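You operate a simulated robot arm through the tools that you are given. There is no shell and no other tool.

You are at the controls of a simulated robot arm. One attempt, no reset.

JOB
Roll the lint off the guest towel, fold it in three and lay it on the linen mat.
Fine: fold by the board's flaps, blue one first; leave them flat and put the roller back. Set down upright: lint roller. What is to be rubbed or washed off counts as gone when no trace of it is left.

Only the result counts: the job must be done as asked and must still hold three seconds after the hand-in. Knocking over, shifting, dropping, spilling or breaking anything else fails it. Flat cloth is picked up by pressing the open fingertips on it (5 to 10 N) and closing them slowly along it; thin cloth reads only 2 to 8 mm in the jaws.

ROBOT AND FRAMES
A 6-joint arm with a two-finger gripper, fixed in place. Base frame: the origin is at the foot of the arm, x ahead of it, y to its left, z up; the work surface is at about z = 900. Lengths are in mm, angles in degrees, forces in N, time in s.
Its first joint turns from -166.0 to 166.0 degrees. Payload 2.45 kg.
Tool frame: the origin (TCP) lies between the finger pads and is the grasp point; the fingertips stand 20 mm ahead of it; z points along the fingers, y is the line along which they close. Largest opening 140 mm; the body of the gripper starts 168 mm behind the TCP.
Orientation is that of the tool frame in the base frame, as a unit quaternion [w, x, y, z]. With the fingers straight down and closing along the base's y, the tool's x points along the base's -x, its y along +y and its z along -z.

CONTROLS
- The arm moves only by the tool jog_arm. Its argument "targets" is one flat list of numbers, 7 for each row, row after row: the shift along the tool's x, y, z in units of 300 mm (1.0 is 300 mm), then the turn, a rotation vector about the tool's x, y, z in units of 180 degrees (1.0 is 180 degrees), then the finger opening in mm, from 0 to 140. In form: [x, y, z, ax, ay, az, jaw, x, y, z, ax, ay, az, jaw, ...]. A call has 1 to 20 rows; each row is the pose to reach, as a shift and turn from the pose commanded when the call began, along the tool's axes at that moment. A call with a number of a shift or a turn outside -1 to 1 is refused whole. Rows are played at 5 a second. More than 50 mm and 8.6 degrees between two rows, or a gripper value outside its range, and nothing of the call is played. A pose out of reach is approached as far as the arm can. The call stops where the force on the tool passes 90 N (or 10 N more than at its start, if that is more) or the arm is blocked; 0.2 s more then pass. The fingers move at their own pace (about 45 mm/s each) and stop on an object; they squeeze with about 27 N. The grip force told is the motor's: it shows also when the fingers shut on nothing. Time passes only in rows, and 0.2 s behind the last, so rows that repeat a pose let the fingers close. The reply holds the time, the measured pose of the TCP, the force on the tool along the base axes, the opening and the grip force, in the units named above and with some noise, with the torque about the TCP (base axes, N m) and any sound that the robot's microphone picked up, and new pictures: "pictures" is both (left out), scene, wrist or none.
- Cameras (640 x 400 px; columns grow to the right, rows downward): "scene" is fixed at [51.8, 499.5, 1597.7]; the picture's right is [-0.58, -0.81, 0.00], its down [-0.45, 0.32, -0.83] and it looks along [0.68, -0.48, -0.56] (base axes); focal length 348 px, centre (320, 200). "wrist" rides on the gripper at [78, 11, -209] in the tool frame; the picture's right is [-0.14, 0.99, 0.00], its down [-0.92, -0.13, -0.37] and it looks along [-0.36, -0.05, 0.93] (tool axes); focal length 280 px, centre (320, 200). There is no depth. A picture from a camera that has moved, and an enlarged one, comes with that camera's place and axes in the base frame and with its lens.
- close_up(camera, box): a new picture of the part [left, top, right, bottom] of that camera's present view, enlarged. The clock stands still meanwhile.
- hand_in(): hands the job in; it is judged then, once.

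Places have to be worked out from the pictures, the camera data and where the tool is seen. Open the gripper and draw the arm clear of the work before you hand the job in, unless the task says otherwise.

The tools are called after "Emit:" by a JSON object that holds its "name" and its "arguments". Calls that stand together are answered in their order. jog_arm: Moves the arm, as the interface text tells. Its arguments: {"type":"object","properties":{"targets":{"type":"array","items":{"type":"number"}},"pictures":{"type":"string","enum":["both","scene","wrist","none"]}},"required":["targets"]} The other tools are called the same way: close_up (camera, box) takes an enlarged picture of a part of a camera's view; hand_in () hands the job in.

At the start:

```text
time_s: 0.0
position: [660.3, 250.3, 1249.7]
tcp_rot: [0.001, 0.001, 1.0, 0.0]
ft_force: [0.0, 0.2, 0.2]
torque: [-0.02, 0.0, 0.0]
grip_width: 139.9
finger_force: 0.1
```

scene: 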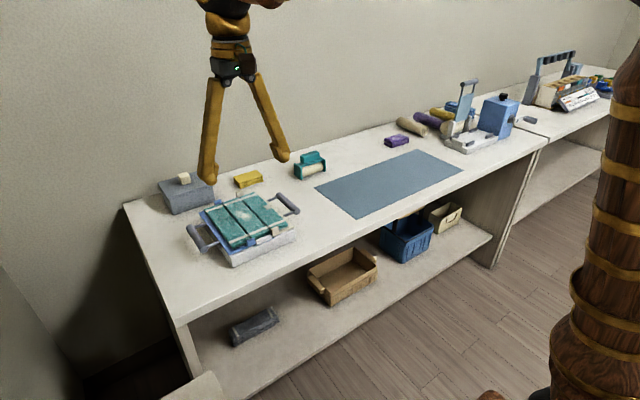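
wrist: 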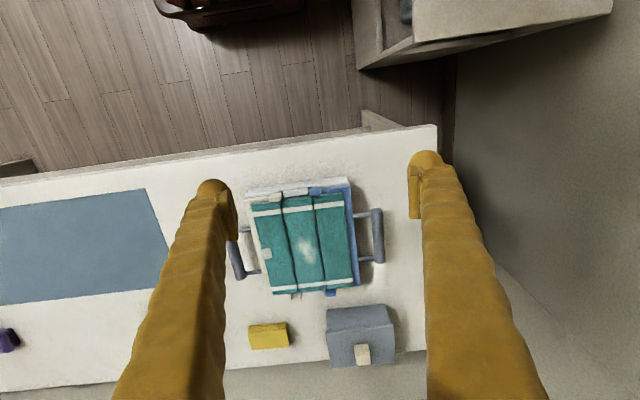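

The pictures show a folding board with a teal towel at the near left, a teal item (perhaps the lint roller) behind it and a blue-grey mat. I'll take enlarged views first to identify things.

Emit:
{"name": "close_up", "arguments": {"camera": "scene", "box": [150, 140, 340, 280]}}

Emit:
{"name": "close_up", "arguments": {"camera": "wrist", "box": [210, 160, 410, 380]}}

Emit:
{"name": "close_up", "arguments": {"camera": "scene", "box": [370, 50, 640, 220]}}

```text
2.86 times, centred on (245, 210) of scene
camera zoom: at [51.8, 499.5, 1597.7], right [-0.58, -0.81, 0.0], down [-0.45, 0.32, -0.83], along [0.68, -0.48, -0.56], focal length 994 px, centre (534, 171)
```

zoom: 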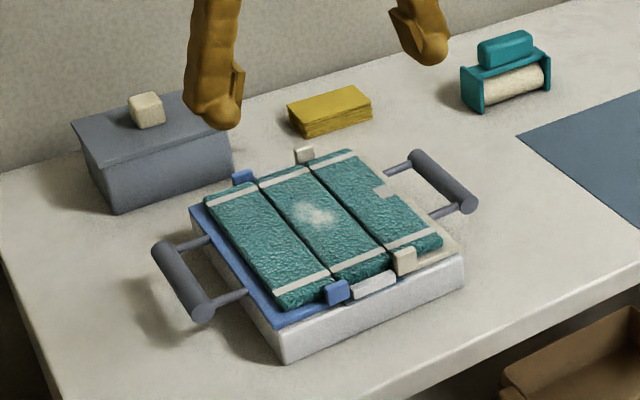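

```text
1.82 times, centred on (310, 270) of wrist
camera zoom: at [581.5, 263.1, 1458.3], right [0.14, 0.99, 0.0], down [0.92, -0.13, 0.37], along [0.37, -0.05, -0.93], focal length 510 px, centre (338, 73)
```

zoom: 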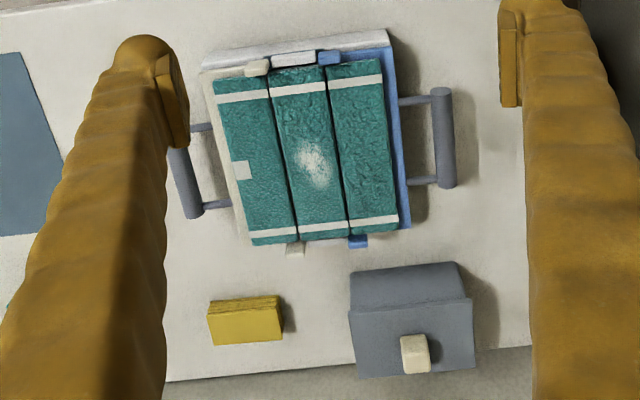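

```text
2.35 times, centred on (505, 135) of scene
camera zoom: at [51.8, 499.5, 1597.7], right [-0.58, -0.81, 0.0], down [-0.45, 0.32, -0.83], along [0.68, -0.48, -0.56], focal length 818 px, centre (-115, 353)
```

zoom: 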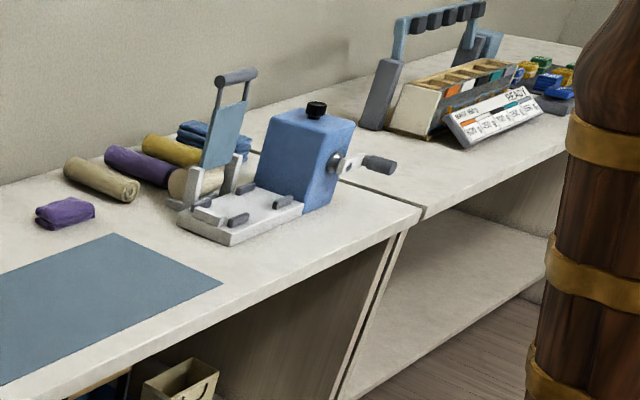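

The scene and wrist views agree: the board's towel spans about x 777–1002, y 98–281 with the lint on its middle third, the blue flap is on the +y side and the cream flap on the −y side. The teal lint roller is near (1085, −180) and the mat near (843, −390). I'll move over toward the roller to look at it from the wrist camera.

Emit:
{"name": "jog_arm", "arguments": {"targets": [-0.0625, -0.1208, 0.0208, 0, 0, 0, 140, -0.125, -0.2417, 0.0417, 0, 0, 0, 140, -0.1875, -0.3625, 0.0625, 0, 0, 0, 140, -0.25, -0.4833, 0.0833, 0, 0, 0, 140, -0.3125, -0.6042, 0.1042, 0, 0, 0, 140, -0.375, -0.725, 0.125, 0, 0, 0, 140, -0.4375, -0.8458, 0.1458, 0, 0, 0, 140, -0.5, -0.9667, 0.1667, 0, 0, 0, 140], "pictures": "both"}}

```text
time_s: 1.8
position: [812.5, -40.1, 1198.4]
tcp_rot: [0.001, 0.0, 1.0, 0.001]
ft_force: [-0.5, 0.5, 0.6]
torque: [0.02, -0.05, 0.0]
grip_width: 139.9
finger_force: 0.1
camera wrist: at [732.6, -27.6, 1406.2], right [0.14, 0.99, 0.0], down [0.92, -0.13, 0.37], along [0.37, -0.05, -0.93], focal length 280 px, centre (320, 200)
```

scene: 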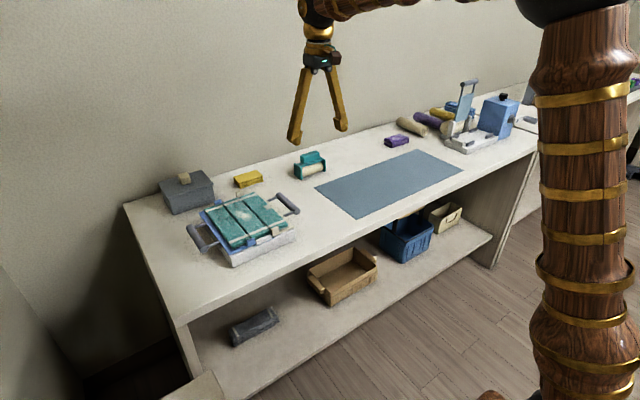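
wrist: 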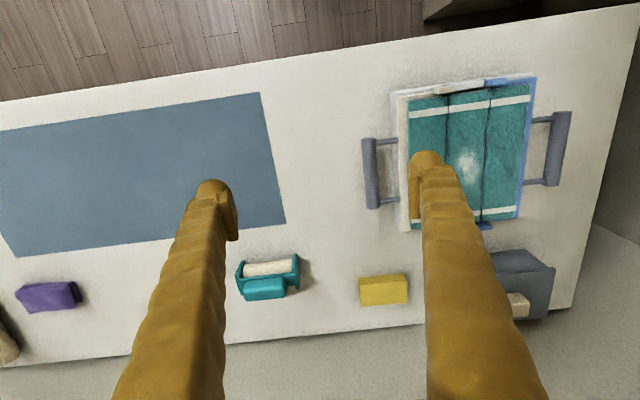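

Emit:
{"name": "close_up", "arguments": {"camera": "wrist", "box": [220, 240, 320, 310]}}

Emit:
{"name": "close_up", "arguments": {"camera": "wrist", "box": [350, 60, 590, 240]}}

Emit:
{"name": "close_up", "arguments": {"camera": "scene", "box": [280, 140, 340, 190]}}

Emit:
{"name": "close_up", "arguments": {"camera": "scene", "box": [175, 180, 315, 275]}}

```text
5.71 times, centred on (270, 275) of wrist
camera zoom: at [732.6, -27.6, 1406.2], right [0.14, 0.99, 0.0], down [0.92, -0.13, 0.37], along [0.37, -0.05, -0.93], focal length 1602 px, centre (606, -229)
```

zoom: 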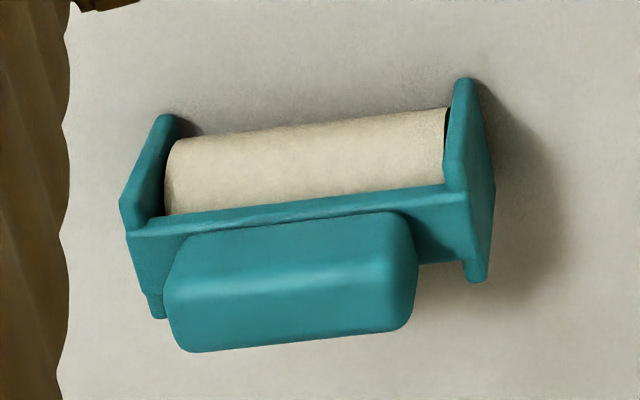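

```text
2.22 times, centred on (470, 150) of wrist
camera zoom: at [732.6, -27.6, 1406.2], right [0.14, 0.99, 0.0], down [0.92, -0.13, 0.37], along [0.37, -0.05, -0.93], focal length 623 px, centre (-13, 311)
```

zoom: 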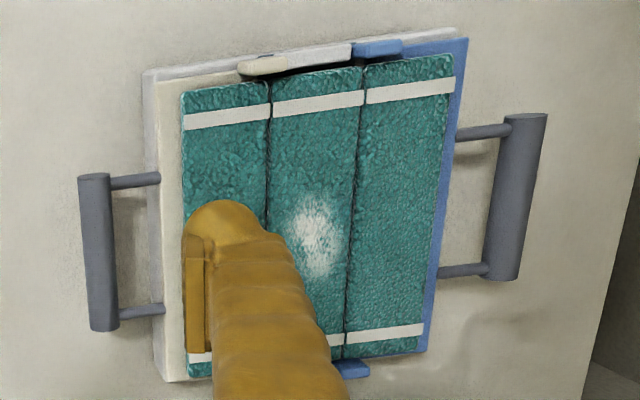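

```text
8.00 times, centred on (310, 165) of scene
camera zoom: at [51.8, 499.5, 1597.7], right [-0.58, -0.81, 0.0], down [-0.45, 0.32, -0.83], along [0.68, -0.48, -0.56], focal length 2783 px, centre (400, 480)
```

zoom: 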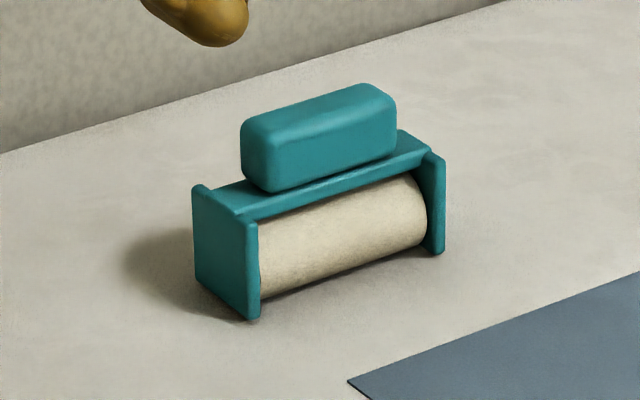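

```text
4.21 times, centred on (245, 228) of scene
camera zoom: at [51.8, 499.5, 1597.7], right [-0.58, -0.81, 0.0], down [-0.45, 0.32, -0.83], along [0.68, -0.48, -0.56], focal length 1464 px, centre (636, 84)
```

zoom: 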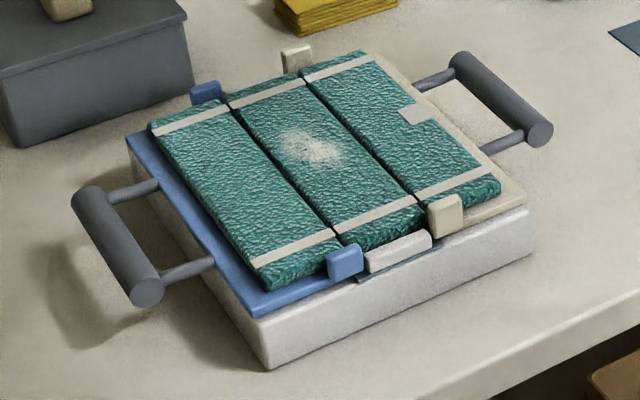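

The roller is a frame with a roll underneath and a handle block on top; its handle is about 80 mm long along y, centred near (1090, −183). It's beyond straight-down reach, so I'll tilt the tool 30° outward and approach, keeping the jaws closing along y.

Emit:
{"name": "jog_arm", "arguments": {"targets": [-0.0895, -0.0681, 0.0467, 0, -0.0238, 0, 140, -0.1791, -0.1362, 0.0933, 0, -0.0476, 0, 140, -0.2686, -0.2043, 0.14, 0, -0.0714, 0, 140, -0.3581, -0.2724, 0.1867, 0, -0.0952, 0, 140, -0.4476, -0.3405, 0.2333, 0, -0.119, 0, 140, -0.5372, -0.4086, 0.28, 0, -0.1429, 0, 140, -0.6267, -0.4767, 0.3267, 0, -0.1667, 0, 140], "pictures": "both"}}

```text
time_s: 3.4
position: [999.4, -184.1, 1098.4]
tcp_rot: [0.26, 0.0, 0.966, 0.0]
ft_force: [-0.7, 0.5, 0.4]
torque: [0.01, 0.03, 0.01]
grip_width: 139.9
finger_force: 0.1
camera wrist: at [825.3, -171.2, 1239.7], right [0.12, 0.99, 0.07], down [0.61, -0.13, 0.78], along [0.78, -0.05, -0.62], focal length 280 px, centre (320, 200)
```

scene: 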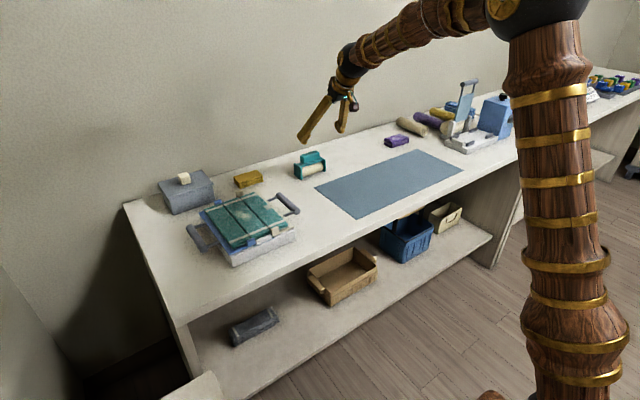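
wrist: 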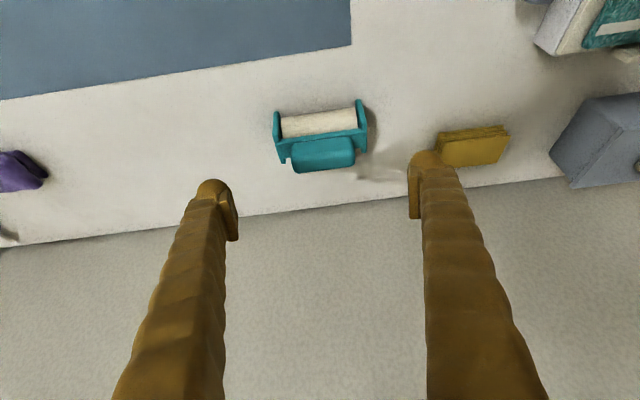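

The tilted pose is reached without trouble. I'll enlarge the roller view to measure its handle.

Emit:
{"name": "close_up", "arguments": {"camera": "wrist", "box": [260, 85, 388, 185]}}

```text
4.00 times, centred on (324, 135) of wrist
camera zoom: at [825.3, -171.2, 1239.7], right [0.12, 0.99, 0.07], down [0.61, -0.13, 0.78], along [0.78, -0.05, -0.62], focal length 1122 px, centre (304, 460)
```

zoom: 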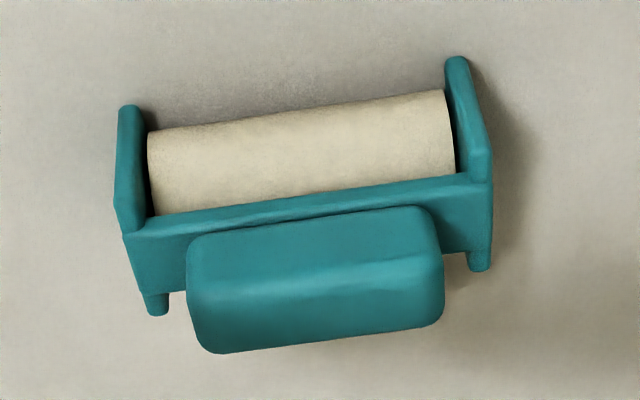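

Combining the views, I put the handle at about x 1053–1087, y −217…−140, z 962–992. I'll advance 95 mm along the tool axis, nearly in line with it, and look again before going onto the handle.

Emit:
{"name": "jog_arm", "arguments": {"targets": [-0.005, 0.004, 0.1, 0, 0, 0, 140, -0.01, 0.008, 0.2, 0, 0, 0, 140, -0.014, 0.0117, 0.3167, 0, 0, 0, 140], "pictures": "both"}}

Emit:
{"name": "close_up", "arguments": {"camera": "wrist", "box": [200, 100, 440, 250]}}

Emit:
{"name": "close_up", "arguments": {"camera": "scene", "box": [270, 110, 370, 190]}}

```text
time_s: 4.2
position: [1051.1, -177.9, 1022.1]
tcp_rot: [0.26, 0.001, 0.966, 0.0]
ft_force: [-0.3, -0.3, 1.0]
torque: [0.02, 0.01, 0.0]
grip_width: 140.0
finger_force: 0.1
camera wrist: at [877.4, -166.2, 1163.3], right [0.12, 0.99, 0.07], down [0.61, -0.13, 0.78], along [0.78, -0.05, -0.62], focal length 280 px, centre (320, 200)
```

scene: 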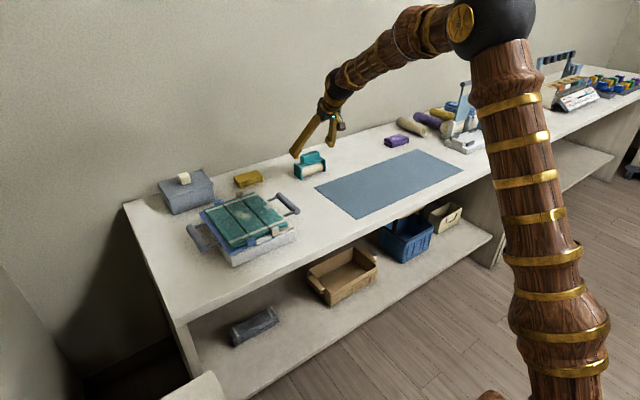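
wrist: 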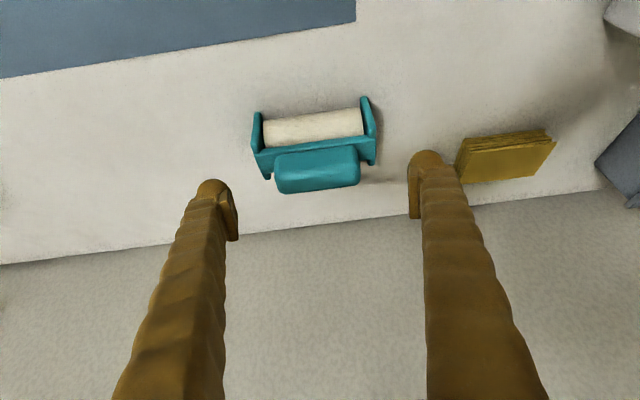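

```text
2.67 times, centred on (320, 175) of wrist
camera zoom: at [877.4, -166.2, 1163.3], right [0.12, 0.99, 0.07], down [0.61, -0.13, 0.78], along [0.78, -0.05, -0.62], focal length 748 px, centre (320, 267)
```

zoom: 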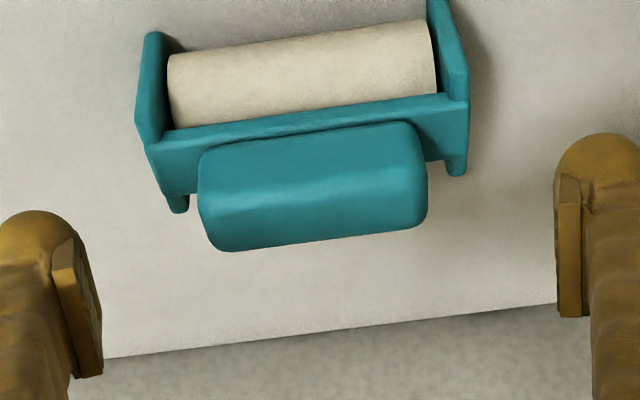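

```text
5.00 times, centred on (320, 150) of scene
camera zoom: at [51.8, 499.5, 1597.7], right [-0.58, -0.81, 0.0], down [-0.45, 0.32, -0.83], along [0.68, -0.48, -0.56], focal length 1739 px, centre (320, 450)
```

zoom: 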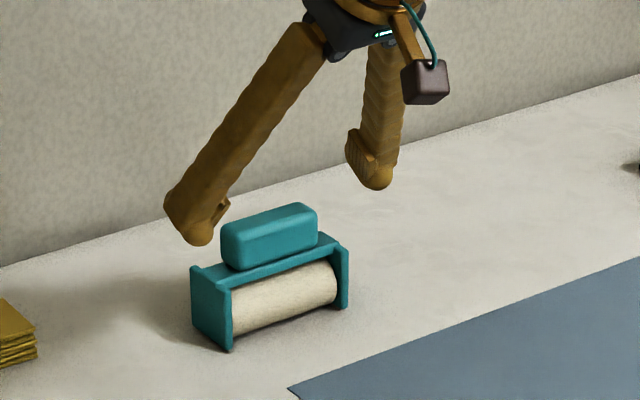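

The handle sits centred between the fingers in y (about −178.6) and its centre is near (1069, 977) in x and z. I'll advance about 34 mm so the pads straddle its ends while staying above the frame's end plates.

Emit:
{"name": "jog_arm", "arguments": {"targets": [0.011, 0.0, 0.057, 0, 0, 0, 140, 0.0217, 0.0, 0.1143, 0, 0, 0, 140], "pictures": "both"}}

Emit:
{"name": "close_up", "arguments": {"camera": "wrist", "box": [200, 100, 440, 250]}}

Emit:
{"name": "close_up", "arguments": {"camera": "scene", "box": [270, 120, 350, 190]}}

```text
time_s: 4.8
position: [1062.2, -180.6, 987.7]
tcp_rot: [0.26, 0.001, 0.966, 0.0]
ft_force: [-0.1, 0.0, 0.4]
torque: [-0.03, 0.03, 0.0]
grip_width: 139.9
finger_force: 0.0
camera wrist: at [889.1, -168.1, 1129.4], right [0.12, 0.99, 0.07], down [0.61, -0.13, 0.78], along [0.78, -0.05, -0.62], focal length 280 px, centre (320, 200)
```

scene: 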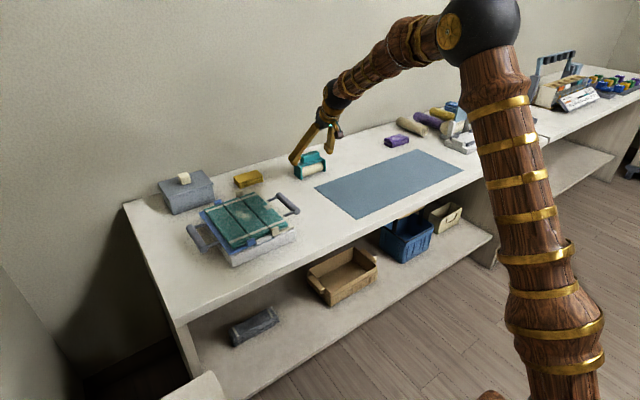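
wrist: 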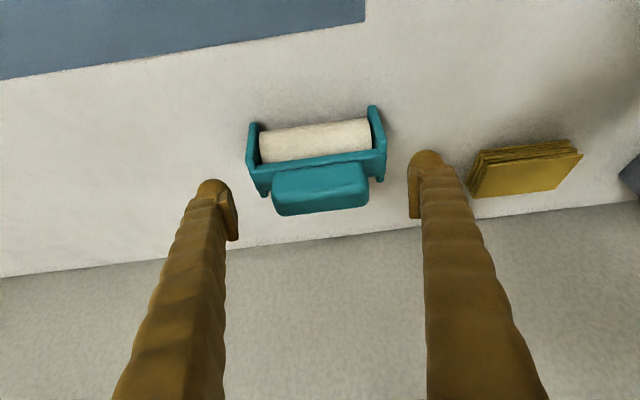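

```text
2.67 times, centred on (320, 175) of wrist
camera zoom: at [889.1, -168.1, 1129.4], right [0.12, 0.99, 0.07], down [0.61, -0.13, 0.78], along [0.78, -0.05, -0.62], focal length 748 px, centre (320, 267)
```

zoom: 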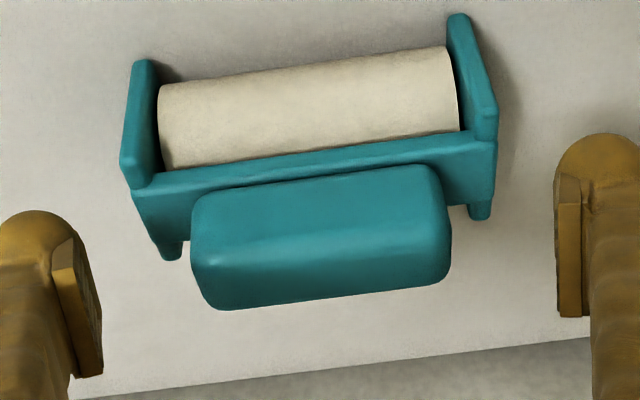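

```text
5.71 times, centred on (310, 155) of scene
camera zoom: at [51.8, 499.5, 1597.7], right [-0.58, -0.81, 0.0], down [-0.45, 0.32, -0.83], along [0.68, -0.48, -0.56], focal length 1988 px, centre (377, 457)
```

zoom: 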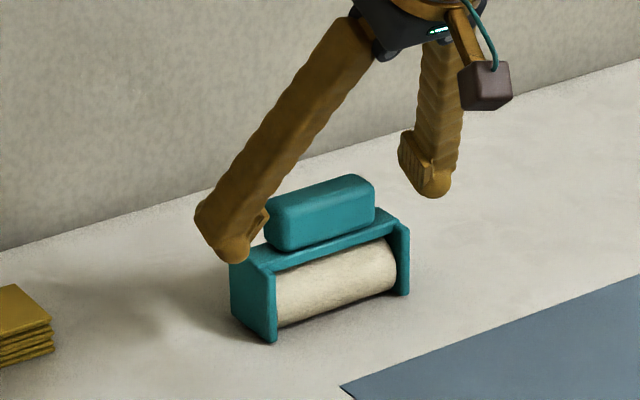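

The handle lies between the pads with the axis passing through it, and no contact is felt. I'll close the fingers in place on the handle's ends.

Emit:
{"name": "jog_arm", "arguments": {"targets": [0, 0, 0, 0, 0, 0, 110, 0, 0, 0, 0, 0, 0, 90, 0, 0, 0, 0, 0, 0, 70, 0, 0, 0, 0, 0, 0, 50, 0, 0, 0, 0, 0, 0, 50, 0, 0, 0, 0, 0, 0, 50], "pictures": "both"}}

Emit:
{"name": "close_up", "arguments": {"camera": "wrist", "box": [200, 100, 440, 250]}}

Emit:
{"name": "close_up", "arguments": {"camera": "scene", "box": [270, 120, 350, 190]}}

```text
time_s: 6.2
position: [1062.7, -180.8, 987.5]
tcp_rot: [0.26, 0.001, 0.966, 0.0]
ft_force: [-0.2, -0.3, -0.4]
torque: [0.0, -0.03, 0.0]
grip_width: 80.3
finger_force: 26.7
camera wrist: at [889.1, -168.2, 1129.1], right [0.12, 0.99, 0.07], down [0.61, -0.13, 0.78], along [0.78, -0.05, -0.62], focal length 280 px, centre (320, 200)
```

scene: 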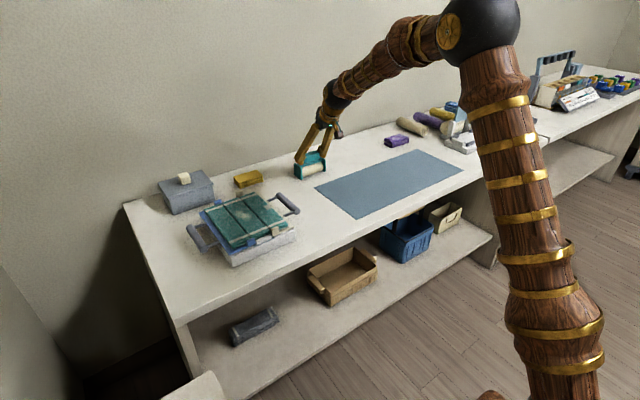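
wrist: 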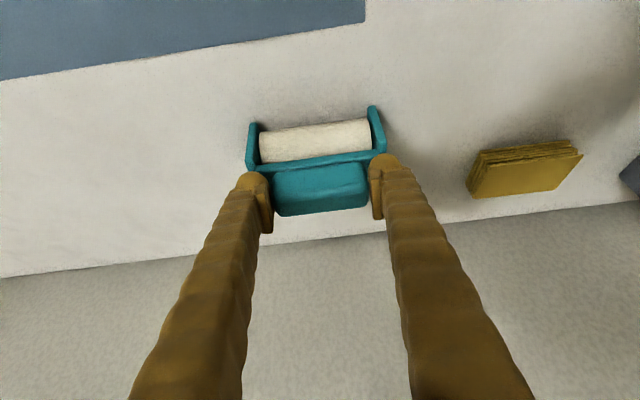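

```text
2.67 times, centred on (320, 175) of wrist
camera zoom: at [889.1, -168.2, 1129.1], right [0.12, 0.99, 0.07], down [0.61, -0.13, 0.78], along [0.78, -0.05, -0.62], focal length 748 px, centre (320, 267)
```

zoom: 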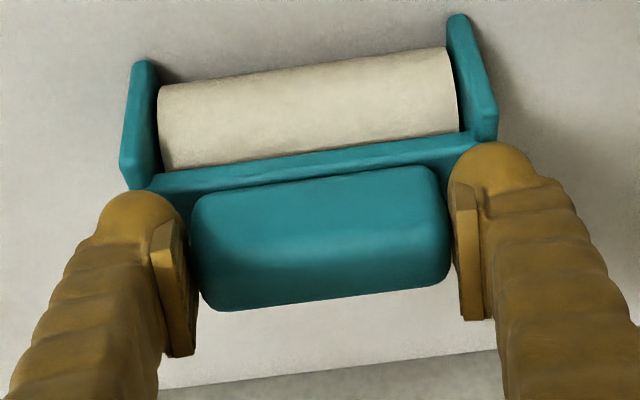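

```text
5.71 times, centred on (310, 155) of scene
camera zoom: at [51.8, 499.5, 1597.7], right [-0.58, -0.81, 0.0], down [-0.45, 0.32, -0.83], along [0.68, -0.48, -0.56], focal length 1988 px, centre (377, 457)
```

zoom: 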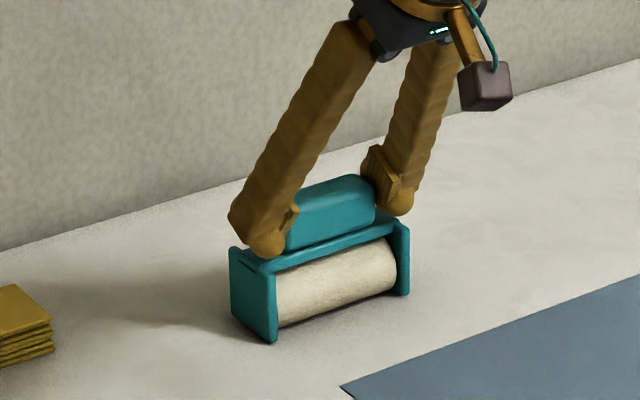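

The jaws hold the handle at 80 mm with 26.7 N. I'll lift it gently straight up 60 mm and check that it hangs securely.

Emit:
{"name": "jog_arm", "arguments": {"targets": [-0.0167, 0, -0.0288, 0, 0, 0, 50, -0.05, 0, -0.0865, 0, 0, 0, 50, -0.1004, 0, -0.173, 0, 0, 0, 50], "pictures": "both"}}

Emit:
{"name": "close_up", "arguments": {"camera": "scene", "box": [270, 120, 350, 190]}}

```text
time_s: 7.0
position: [1062.3, -179.0, 1049.1]
tcp_rot: [0.259, 0.001, 0.966, 0.001]
ft_force: [-0.5, 0.0, -2.3]
torque: [0.0, -0.03, -0.02]
grip_width: 80.5
finger_force: 26.9
camera wrist: at [888.7, -167.0, 1190.4], right [0.12, 0.99, 0.07], down [0.61, -0.13, 0.78], along [0.78, -0.05, -0.62], focal length 280 px, centre (320, 200)
```

scene: 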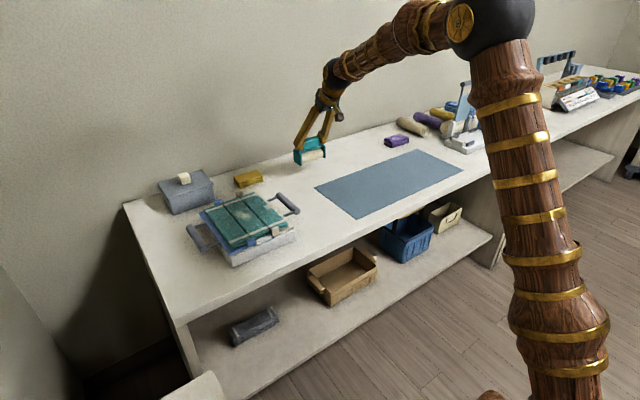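
wrist: 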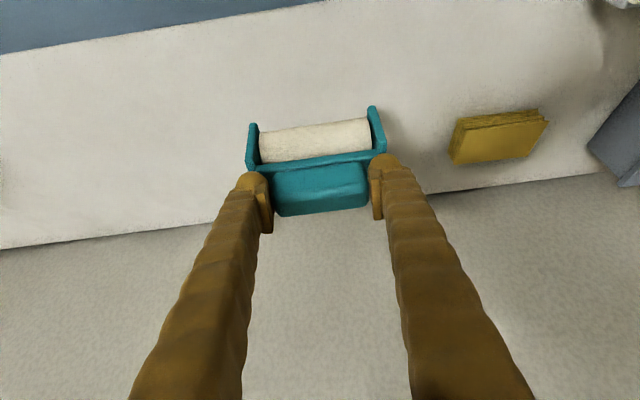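

```text
5.71 times, centred on (310, 155) of scene
camera zoom: at [51.8, 499.5, 1597.7], right [-0.58, -0.81, 0.0], down [-0.45, 0.32, -0.83], along [0.68, -0.48, -0.56], focal length 1988 px, centre (377, 457)
```

zoom: 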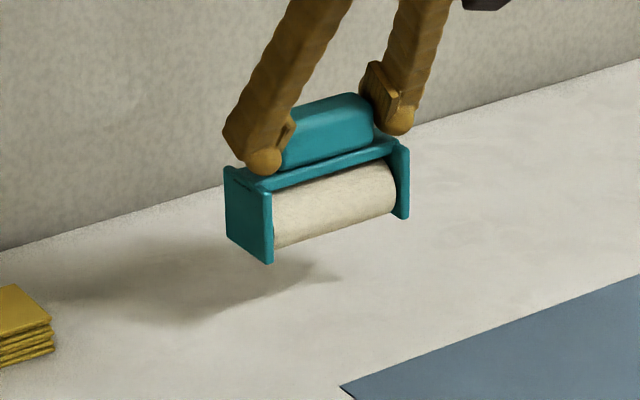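

The roller hangs upright and firmly held (about 2.3 N). I'll raise it another 72 mm and carry it toward the board.

Emit:
{"name": "jog_arm", "arguments": {"targets": [-0.0602, 0, -0.1038, 0, 0, 0, 50, -0.1205, 0, -0.2076, 0, 0, 0, 50, -0.0531, 0.1208, -0.2467, 0, 0, 0, 50, 0.0143, 0.2417, -0.2858, 0, 0, 0, 50, 0.0816, 0.3625, -0.325, 0, 0, 0, 50, 0.149, 0.4833, -0.3641, 0, 0, 0, 50, 0.2164, 0.6042, -0.4032, 0, 0, 0, 50, 0.2838, 0.725, -0.4423, 0, 0, 0, 50, 0.3511, 0.8458, -0.4815, 0, 0, 0, 50, 0.4185, 0.9667, -0.5206, 0, 0, 0, 50], "pictures": "both"}}

```text
time_s: 9.2
position: [870.7, 109.8, 1120.5]
tcp_rot: [0.261, 0.001, 0.965, 0.0]
ft_force: [0.2, -1.0, -0.8]
torque: [-0.03, -0.01, -0.05]
grip_width: 80.0
finger_force: 27.0
camera wrist: at [697.8, 122.0, 1262.5], right [0.12, 0.99, 0.07], down [0.61, -0.13, 0.78], along [0.78, -0.05, -0.62], focal length 280 px, centre (320, 200)
```

scene: 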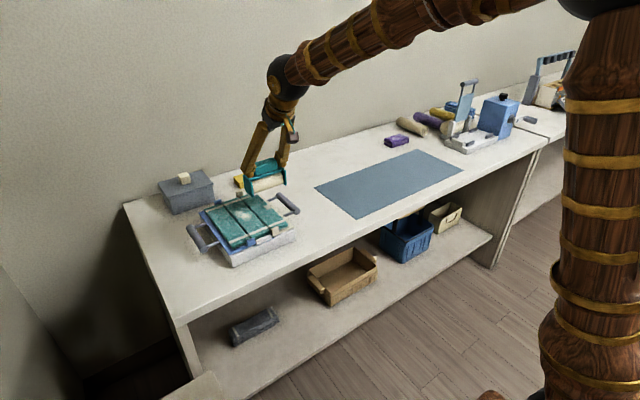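
wrist: 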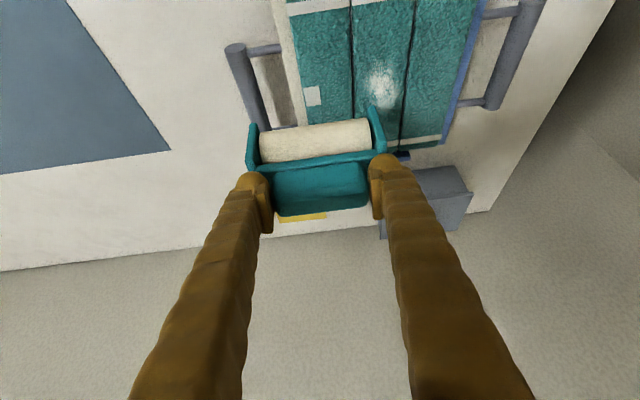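

The lint triangulates to about (880, 193) with the towel top near z 966. I'll bring the roller just nearside of the lint at about 20 mm above the towel.

Emit:
{"name": "jog_arm", "arguments": {"targets": [0.0568, 0.09, 0.0248, 0, 0, 0, 50, 0.1137, 0.18, 0.0497, 0, 0, 0, 50, 0.1705, 0.27, 0.0745, 0, 0, 0, 50, 0.1705, 0.27, 0.0745, 0, 0, 0, 50], "pictures": "both"}}

Emit:
{"name": "close_up", "arguments": {"camera": "scene", "box": [175, 150, 315, 275]}}

Emit:
{"name": "close_up", "arguments": {"camera": "wrist", "box": [180, 0, 460, 230]}}

```text
time_s: 10.2
position: [839.2, 193.3, 1076.6]
tcp_rot: [0.259, 0.001, 0.966, 0.0]
ft_force: [-1.0, 0.3, -1.6]
torque: [0.01, 0.02, -0.04]
grip_width: 80.0
finger_force: 27.4
camera wrist: at [666.7, 205.5, 1218.6], right [0.12, 0.99, 0.07], down [0.61, -0.13, 0.78], along [0.78, -0.05, -0.62], focal length 280 px, centre (320, 200)
```

scene: 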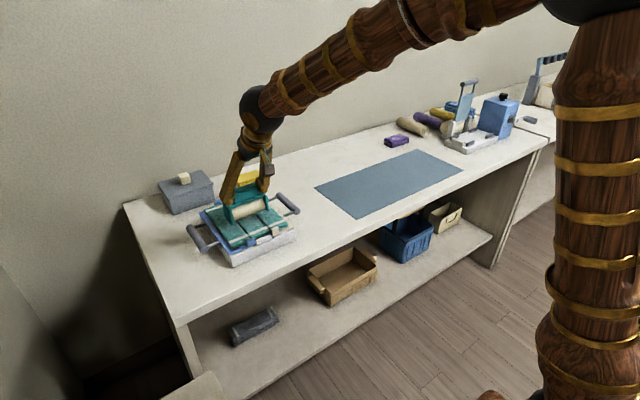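
wrist: 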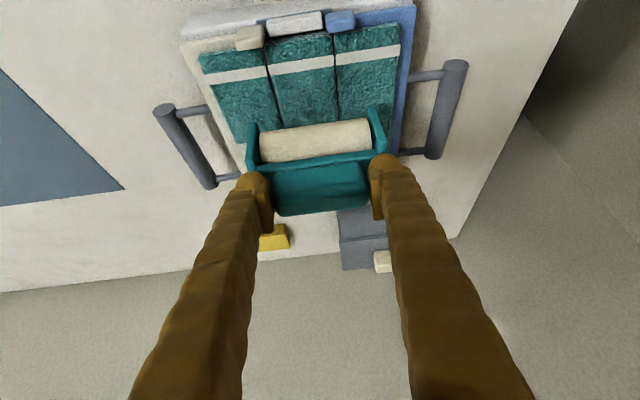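

```text
3.20 times, centred on (245, 212) of scene
camera zoom: at [51.8, 499.5, 1597.7], right [-0.58, -0.81, 0.0], down [-0.45, 0.32, -0.83], along [0.68, -0.48, -0.56], focal length 1113 px, centre (560, 160)
```

zoom: 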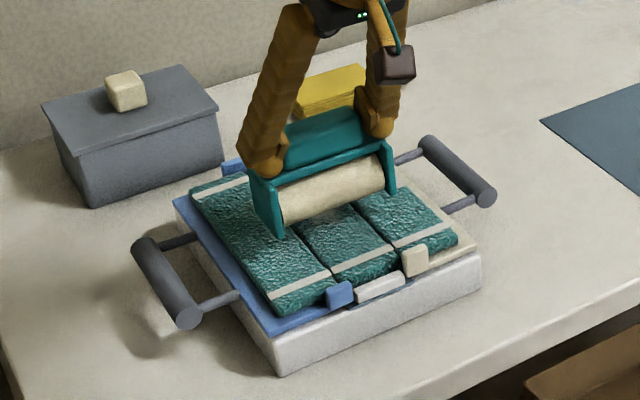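

```text
1.74 times, centred on (320, 115) of wrist
camera zoom: at [666.7, 205.5, 1218.6], right [0.12, 0.99, 0.07], down [0.61, -0.13, 0.78], along [0.78, -0.05, -0.62], focal length 488 px, centre (320, 348)
```

zoom: 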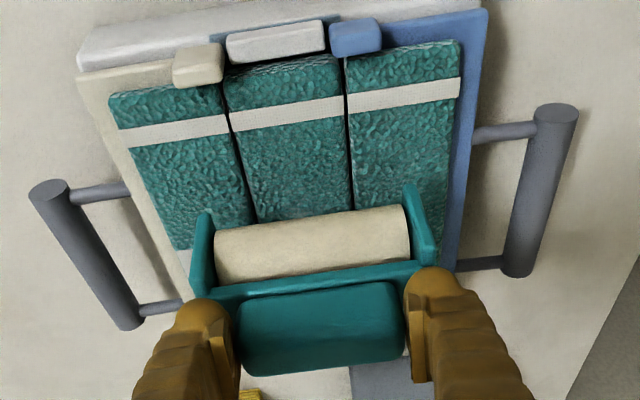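

The roller is parallel to the towel, about 20 mm above it. I'll lower in small steps, watching the force.

Emit:
{"name": "jog_arm", "arguments": {"targets": [0.0151, 0, 0.0259, 0, 0, 0, 50, 0.0268, 0, 0.0461, 0, 0, 0, 50, 0.0268, 0, 0.0461, 0, 0, 0, 50], "pictures": "scene"}}

Emit:
{"name": "close_up", "arguments": {"camera": "scene", "box": [175, 150, 315, 275]}}

```text
time_s: 11.0
position: [841.0, 194.1, 1060.7]
tcp_rot: [0.26, 0.002, 0.966, -0.001]
ft_force: [0.9, 0.8, -1.6]
torque: [-0.03, -0.01, 0.0]
grip_width: 80.0
finger_force: 27.2
```

scene: 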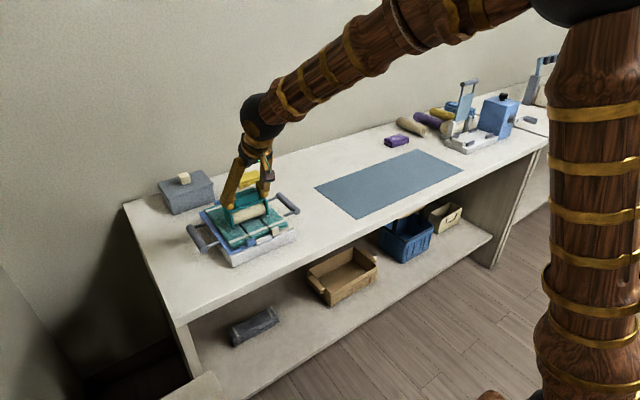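

```text
3.20 times, centred on (245, 212) of scene
camera zoom: at [51.8, 499.5, 1597.7], right [-0.58, -0.81, 0.0], down [-0.45, 0.32, -0.83], along [0.68, -0.48, -0.56], focal length 1113 px, centre (560, 160)
```

zoom: 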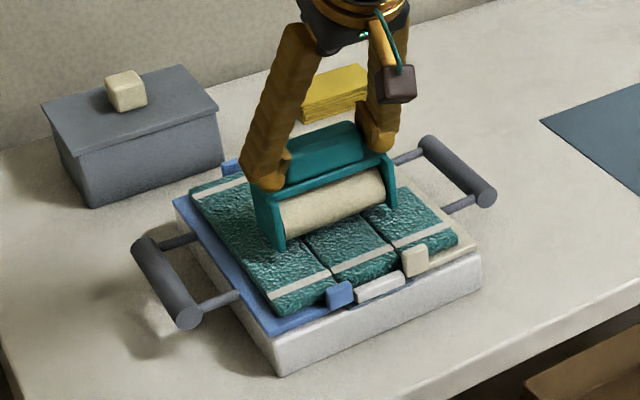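

No contact yet (still only the roller's weight). Continue down 5 mm.

Emit:
{"name": "jog_arm", "arguments": {"targets": [0.005, 0, 0.0087, 0, 0, 0, 50, 0.0084, 0, 0.0144, 0, 0, 0, 50], "pictures": "none"}}

```text
time_s: 11.6
position: [842.4, 193.6, 1055.8]
tcp_rot: [0.26, 0.001, 0.966, 0.001]
ft_force: [-0.2, 0.7, -0.3]
torque: [-0.01, 0.01, 0.0]
grip_width: 80.1
finger_force: 26.8
```

Force has barely changed; down another 2 mm.

Emit:
{"name": "jog_arm", "arguments": {"targets": [0.0033, 0, 0.0058, 0, 0, 0, 50, 0.0033, 0, 0.0058, 0, 0, 0, 50], "pictures": "none"}}

```text
time_s: 12.2
position: [840.3, 192.8, 1053.6]
tcp_rot: [0.26, 0.001, 0.966, 0.0]
ft_force: [-0.4, 0.2, -0.7]
torque: [0.0, -0.01, 0.0]
grip_width: 79.9
finger_force: 27.2
```

Emit:
{"name": "jog_arm", "arguments": {"targets": [0.0033, 0, 0.0058, 0, 0, 0, 50, 0.0033, 0, 0.0058, 0, 0, 0, 50], "pictures": "scene"}}

Emit:
{"name": "close_up", "arguments": {"camera": "scene", "box": [210, 160, 310, 240]}}

```text
time_s: 12.8
position: [841.9, 192.7, 1052.7]
tcp_rot: [0.26, 0.001, 0.966, 0.0]
ft_force: [0.1, -0.2, -0.3]
torque: [-0.03, 0.02, 0.0]
grip_width: 79.8
finger_force: 27.4
```

scene: 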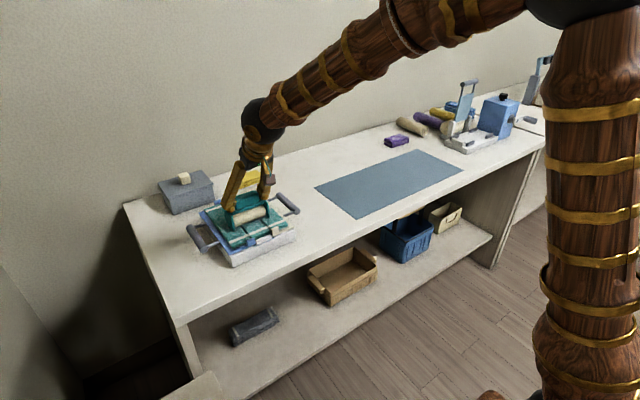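

```text
5.00 times, centred on (260, 200) of scene
camera zoom: at [51.8, 499.5, 1597.7], right [-0.58, -0.81, 0.0], down [-0.45, 0.32, -0.83], along [0.68, -0.48, -0.56], focal length 1739 px, centre (620, 200)
```

zoom: 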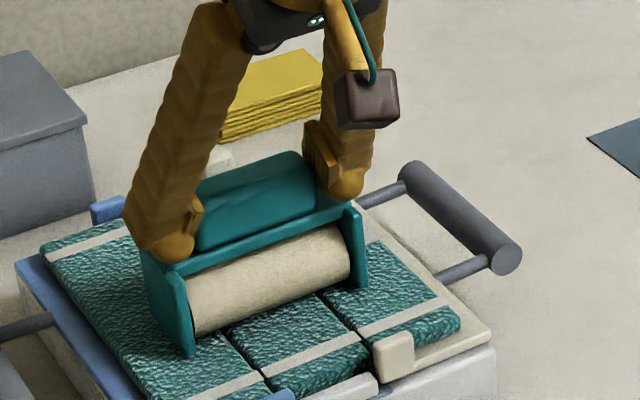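

Contact still not clear; another 3 mm down in small steps.

Emit:
{"name": "jog_arm", "arguments": {"targets": [0.0025, 0, 0.0043, 0, 0, 0, 50, 0.005, 0, 0.0087, 0, 0, 0, 50], "pictures": "none"}}

```text
time_s: 13.4
position: [841.5, 192.4, 1051.0]
tcp_rot: [0.261, 0.001, 0.965, 0.0]
ft_force: [-10.2, -7.2, 30.4]
torque: [-0.21, 0.6, 0.0]
grip_width: 80.1
finger_force: 26.7
```

Firm contact now (30 N), more than wanted. Back off 1.5 mm.

Emit:
{"name": "jog_arm", "arguments": {"targets": [-0.0027, 0, -0.0046, 0, 0, 0, 50, -0.0027, 0, -0.0046, 0, 0, 0, 50], "pictures": "wrist"}}

```text
time_s: 14.0
position: [841.8, 192.4, 1050.3]
tcp_rot: [0.26, 0.0, 0.966, 0.0]
ft_force: [2.4, -1.2, 18.7]
torque: [0.24, -0.55, -0.08]
grip_width: 79.9
finger_force: 27.3
camera wrist: at [668.4, 204.7, 1192.1], right [0.12, 0.99, 0.07], down [0.61, -0.13, 0.78], along [0.78, -0.05, -0.62], focal length 280 px, centre (320, 200)
```

wrist: 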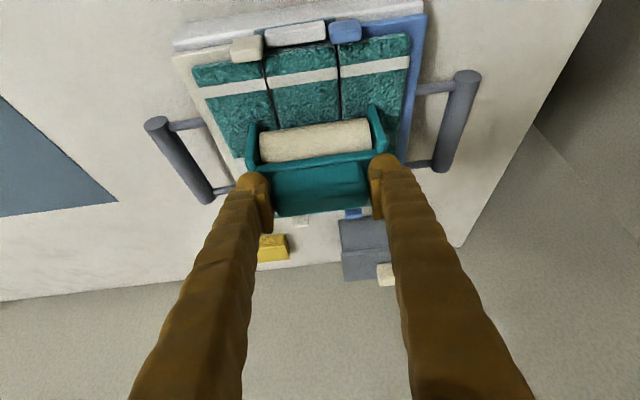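

About 19 N now; I'll ease off slightly more and roll forward 84 mm along +x across the lint.

Emit:
{"name": "jog_arm", "arguments": {"targets": [-0.0015, 0, -0.0026, 0, 0, 0, 50, -0.0419, 0, 0.0208, 0, 0, 0, 50, -0.0823, 0, 0.0442, 0, 0, 0, 50, -0.1227, 0, 0.0676, 0, 0, 0, 50, -0.1631, 0, 0.091, 0, 0, 0, 50, -0.2035, 0, 0.1144, 0, 0, 0, 50, -0.2439, 0, 0.1378, 0, 0, 0, 50], "pictures": "both"}}

Emit:
{"name": "close_up", "arguments": {"camera": "wrist", "box": [180, 0, 460, 230]}}

Emit:
{"name": "close_up", "arguments": {"camera": "scene", "box": [175, 150, 315, 275]}}

```text
time_s: 15.6
position: [926.1, 192.8, 1053.0]
tcp_rot: [0.26, 0.001, 0.965, 0.0]
ft_force: [-0.1, 0.5, -2.0]
torque: [0.01, 0.02, 0.0]
grip_width: 79.9
finger_force: 26.6
camera wrist: at [753.0, 204.3, 1194.1], right [0.12, 0.99, 0.07], down [0.61, -0.13, 0.78], along [0.78, -0.05, -0.62], focal length 280 px, centre (320, 200)
```

scene: 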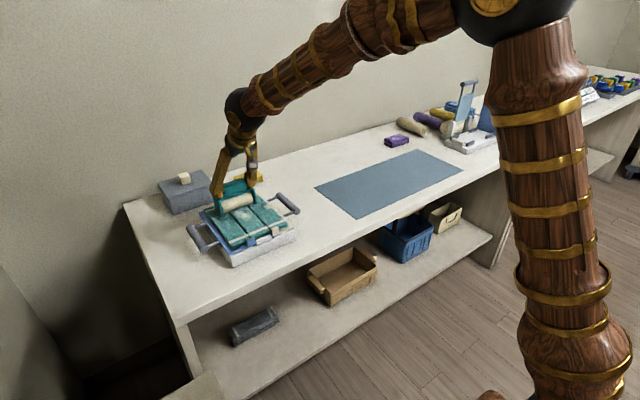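
wrist: 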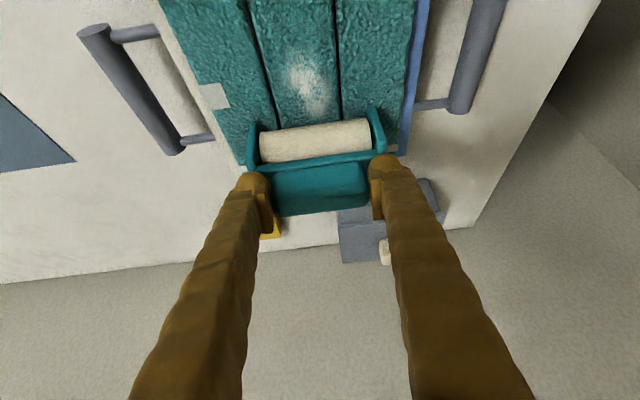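

```text
1.74 times, centred on (320, 115) of wrist
camera zoom: at [753.0, 204.3, 1194.1], right [0.12, 0.99, 0.07], down [0.61, -0.13, 0.78], along [0.78, -0.05, -0.62], focal length 488 px, centre (320, 348)
```

zoom: 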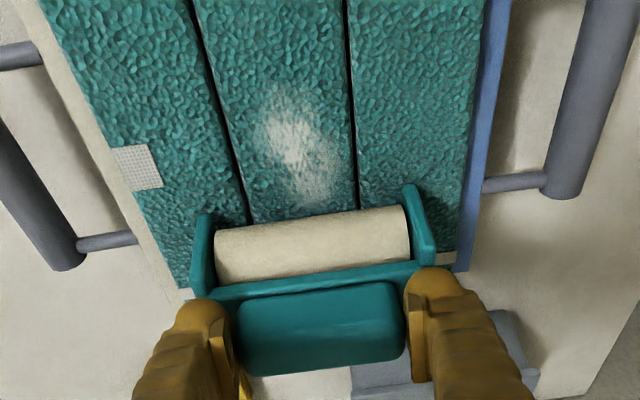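

```text
3.20 times, centred on (245, 212) of scene
camera zoom: at [51.8, 499.5, 1597.7], right [-0.58, -0.81, 0.0], down [-0.45, 0.32, -0.83], along [0.68, -0.48, -0.56], focal length 1113 px, centre (560, 160)
```

zoom: 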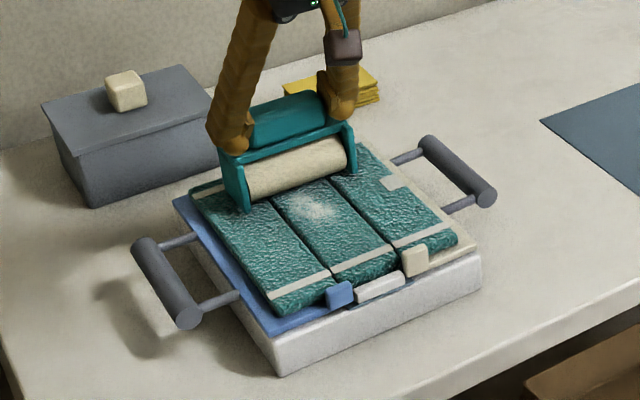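

The roller drifted just off the towel during the stroke (−2 N, only its weight); the lint is still there. I'll lower in 1 mm steps here to re-establish light contact.

Emit:
{"name": "jog_arm", "arguments": {"targets": [0.0017, 0, 0.0029, 0, 0, 0, 50, 0.0025, 0, 0.0043, 0, 0, 0, 50, 0.0025, 0, 0.0043, 0, 0, 0, 50], "pictures": "none"}}

```text
time_s: 16.4
position: [925.5, 192.9, 1051.5]
tcp_rot: [0.261, 0.001, 0.965, 0.001]
ft_force: [-2.2, 1.3, 11.5]
torque: [0.18, 0.17, 0.03]
grip_width: 79.7
finger_force: 26.6
```

Contact at about 13 N. Now I'll roll back 84 mm along −x at this height.

Emit:
{"name": "jog_arm", "arguments": {"targets": [0.0404, 0, -0.0234, 0, 0, 0, 50, 0.0807, 0, -0.0469, 0, 0, 0, 50, 0.1211, 0, -0.0703, 0, 0, 0, 50, 0.1615, 0, -0.0937, 0, 0, 0, 50, 0.2018, 0, -0.1171, 0, 0, 0, 50, 0.2422, 0, -0.1406, 0, 0, 0, 50], "pictures": "both"}}

Emit:
{"name": "close_up", "arguments": {"camera": "scene", "box": [175, 150, 315, 275]}}

```text
time_s: 17.8
position: [841.5, 192.7, 1048.7]
tcp_rot: [0.258, 0.001, 0.966, 0.0]
ft_force: [0.4, -0.7, 3.4]
torque: [0.04, -0.04, -0.02]
grip_width: 80.0
finger_force: 27.6
camera wrist: at [668.0, 205.7, 1190.6], right [0.12, 0.99, 0.07], down [0.61, -0.13, 0.78], along [0.78, -0.05, -0.62], focal length 280 px, centre (320, 200)
```

scene: 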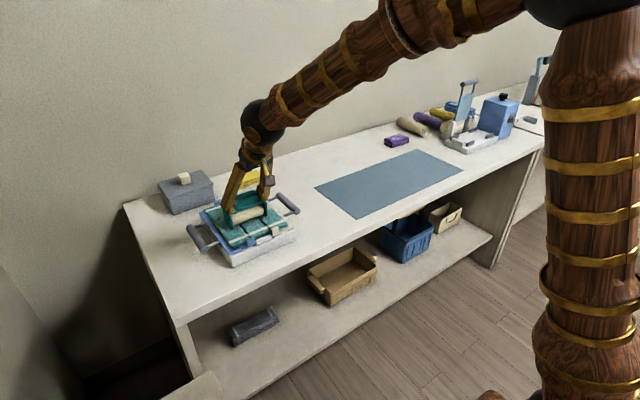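
wrist: 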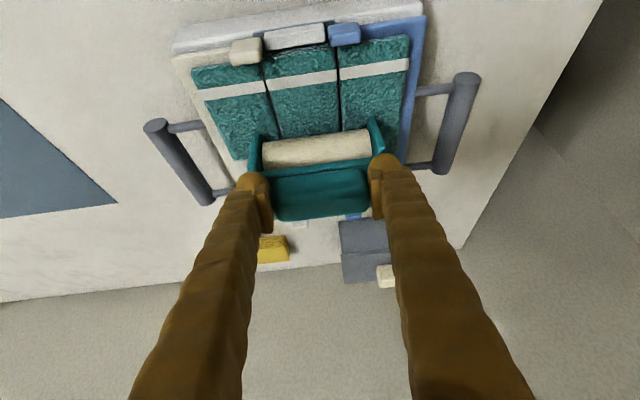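

```text
3.20 times, centred on (245, 212) of scene
camera zoom: at [51.8, 499.5, 1597.7], right [-0.58, -0.81, 0.0], down [-0.45, 0.32, -0.83], along [0.68, -0.48, -0.56], focal length 1113 px, centre (560, 160)
```

zoom: 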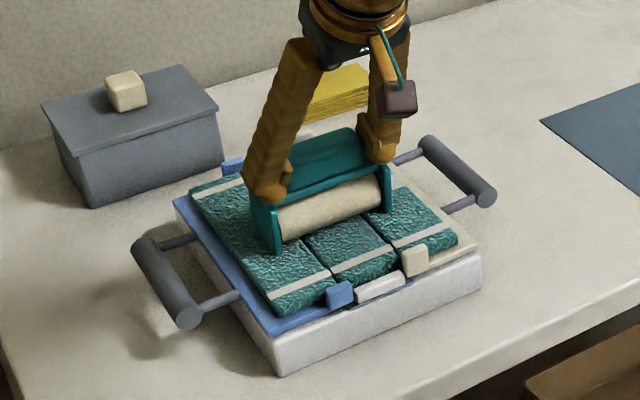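

Contact is light (about 5 N) and the roller has tilted a few degrees in the pads from drag. I'll raise 1 mm and roll forward again along +x, which should right it, then look at the lint.

Emit:
{"name": "jog_arm", "arguments": {"targets": [-0.0017, 0, -0.0029, 0, 0, 0, 50, -0.0421, 0, 0.0205, 0, 0, 0, 50, -0.0825, 0, 0.0439, 0, 0, 0, 50, -0.1229, 0, 0.0673, 0, 0, 0, 50, -0.1633, 0, 0.0907, 0, 0, 0, 50, -0.2037, 0, 0.1141, 0, 0, 0, 50, -0.2441, 0, 0.1375, 0, 0, 0, 50], "pictures": "both"}}

Emit:
{"name": "close_up", "arguments": {"camera": "wrist", "box": [180, 0, 460, 230]}}

Emit:
{"name": "close_up", "arguments": {"camera": "scene", "box": [175, 150, 315, 275]}}

```text
time_s: 19.4
position: [927.5, 193.1, 1049.5]
tcp_rot: [0.26, 0.001, 0.966, -0.001]
ft_force: [0.3, 0.8, -0.5]
torque: [-0.02, 0.01, 0.04]
grip_width: 79.7
finger_force: 27.1
camera wrist: at [753.8, 206.1, 1191.6], right [0.12, 0.99, 0.07], down [0.61, -0.13, 0.78], along [0.78, -0.05, -0.62], focal length 280 px, centre (320, 200)
```

scene: 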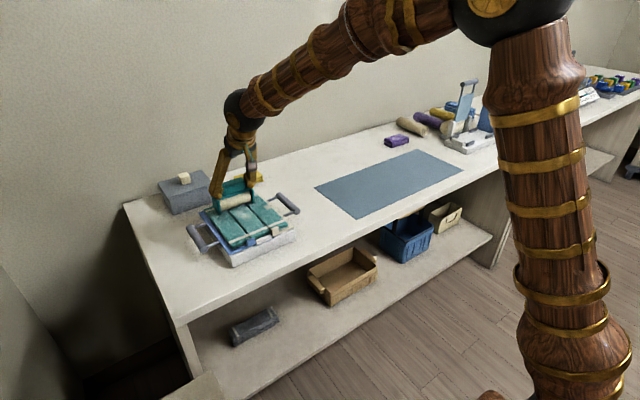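
wrist: 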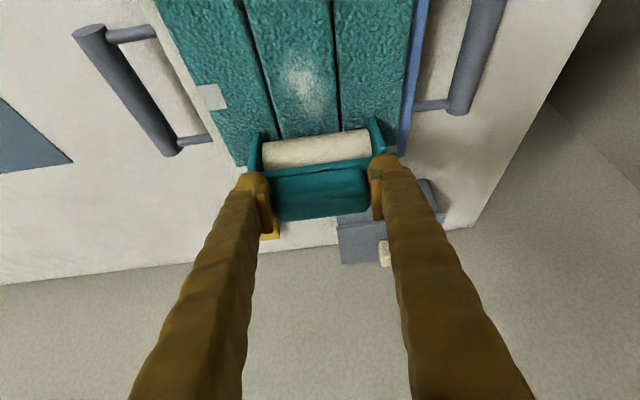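

```text
1.74 times, centred on (320, 115) of wrist
camera zoom: at [753.8, 206.1, 1191.6], right [0.12, 0.99, 0.07], down [0.61, -0.13, 0.78], along [0.78, -0.05, -0.62], focal length 488 px, centre (320, 348)
```

zoom: 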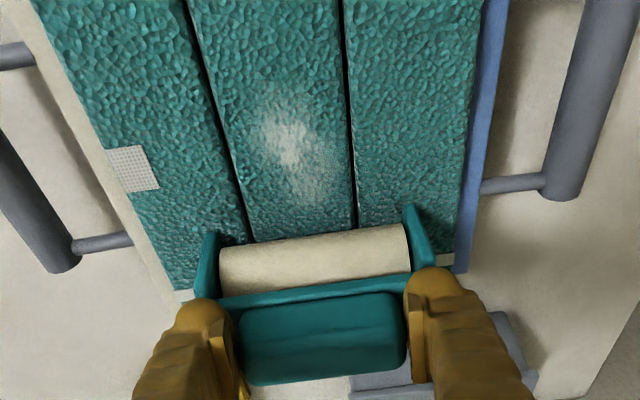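

```text
3.20 times, centred on (245, 212) of scene
camera zoom: at [51.8, 499.5, 1597.7], right [-0.58, -0.81, 0.0], down [-0.45, 0.32, -0.83], along [0.68, -0.48, -0.56], focal length 1113 px, centre (560, 160)
```

zoom: 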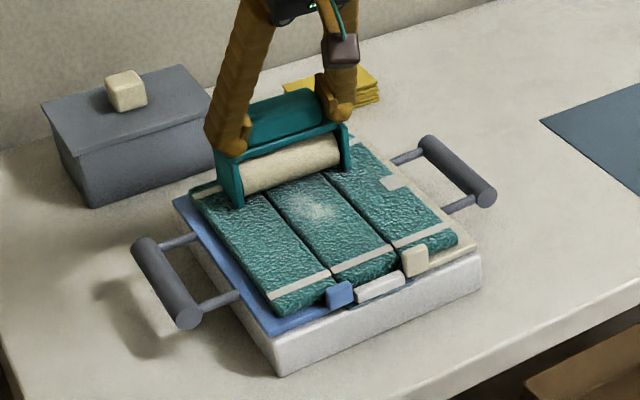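

The lint is visibly fading, so contact strokes work. I'll lower 1.5 mm and do a back-and-forth stroke pair.

Emit:
{"name": "jog_arm", "arguments": {"targets": [0.0025, 0, 0.0043, 0, 0, 0, 50, 0.0429, 0, -0.0191, 0, 0, 0, 50, 0.0832, 0, -0.0426, 0, 0, 0, 50, 0.1236, 0, -0.066, 0, 0, 0, 50, 0.164, 0, -0.0894, 0, 0, 0, 50, 0.2043, 0, -0.1128, 0, 0, 0, 50, 0.2447, 0, -0.1363, 0, 0, 0, 50], "pictures": "none"}}

```text
time_s: 21.0
position: [842.2, 192.1, 1048.6]
tcp_rot: [0.259, 0.001, 0.966, 0.0]
ft_force: [0.2, 0.4, 3.8]
torque: [-0.05, -0.07, 0.03]
grip_width: 80.0
finger_force: 26.8
```

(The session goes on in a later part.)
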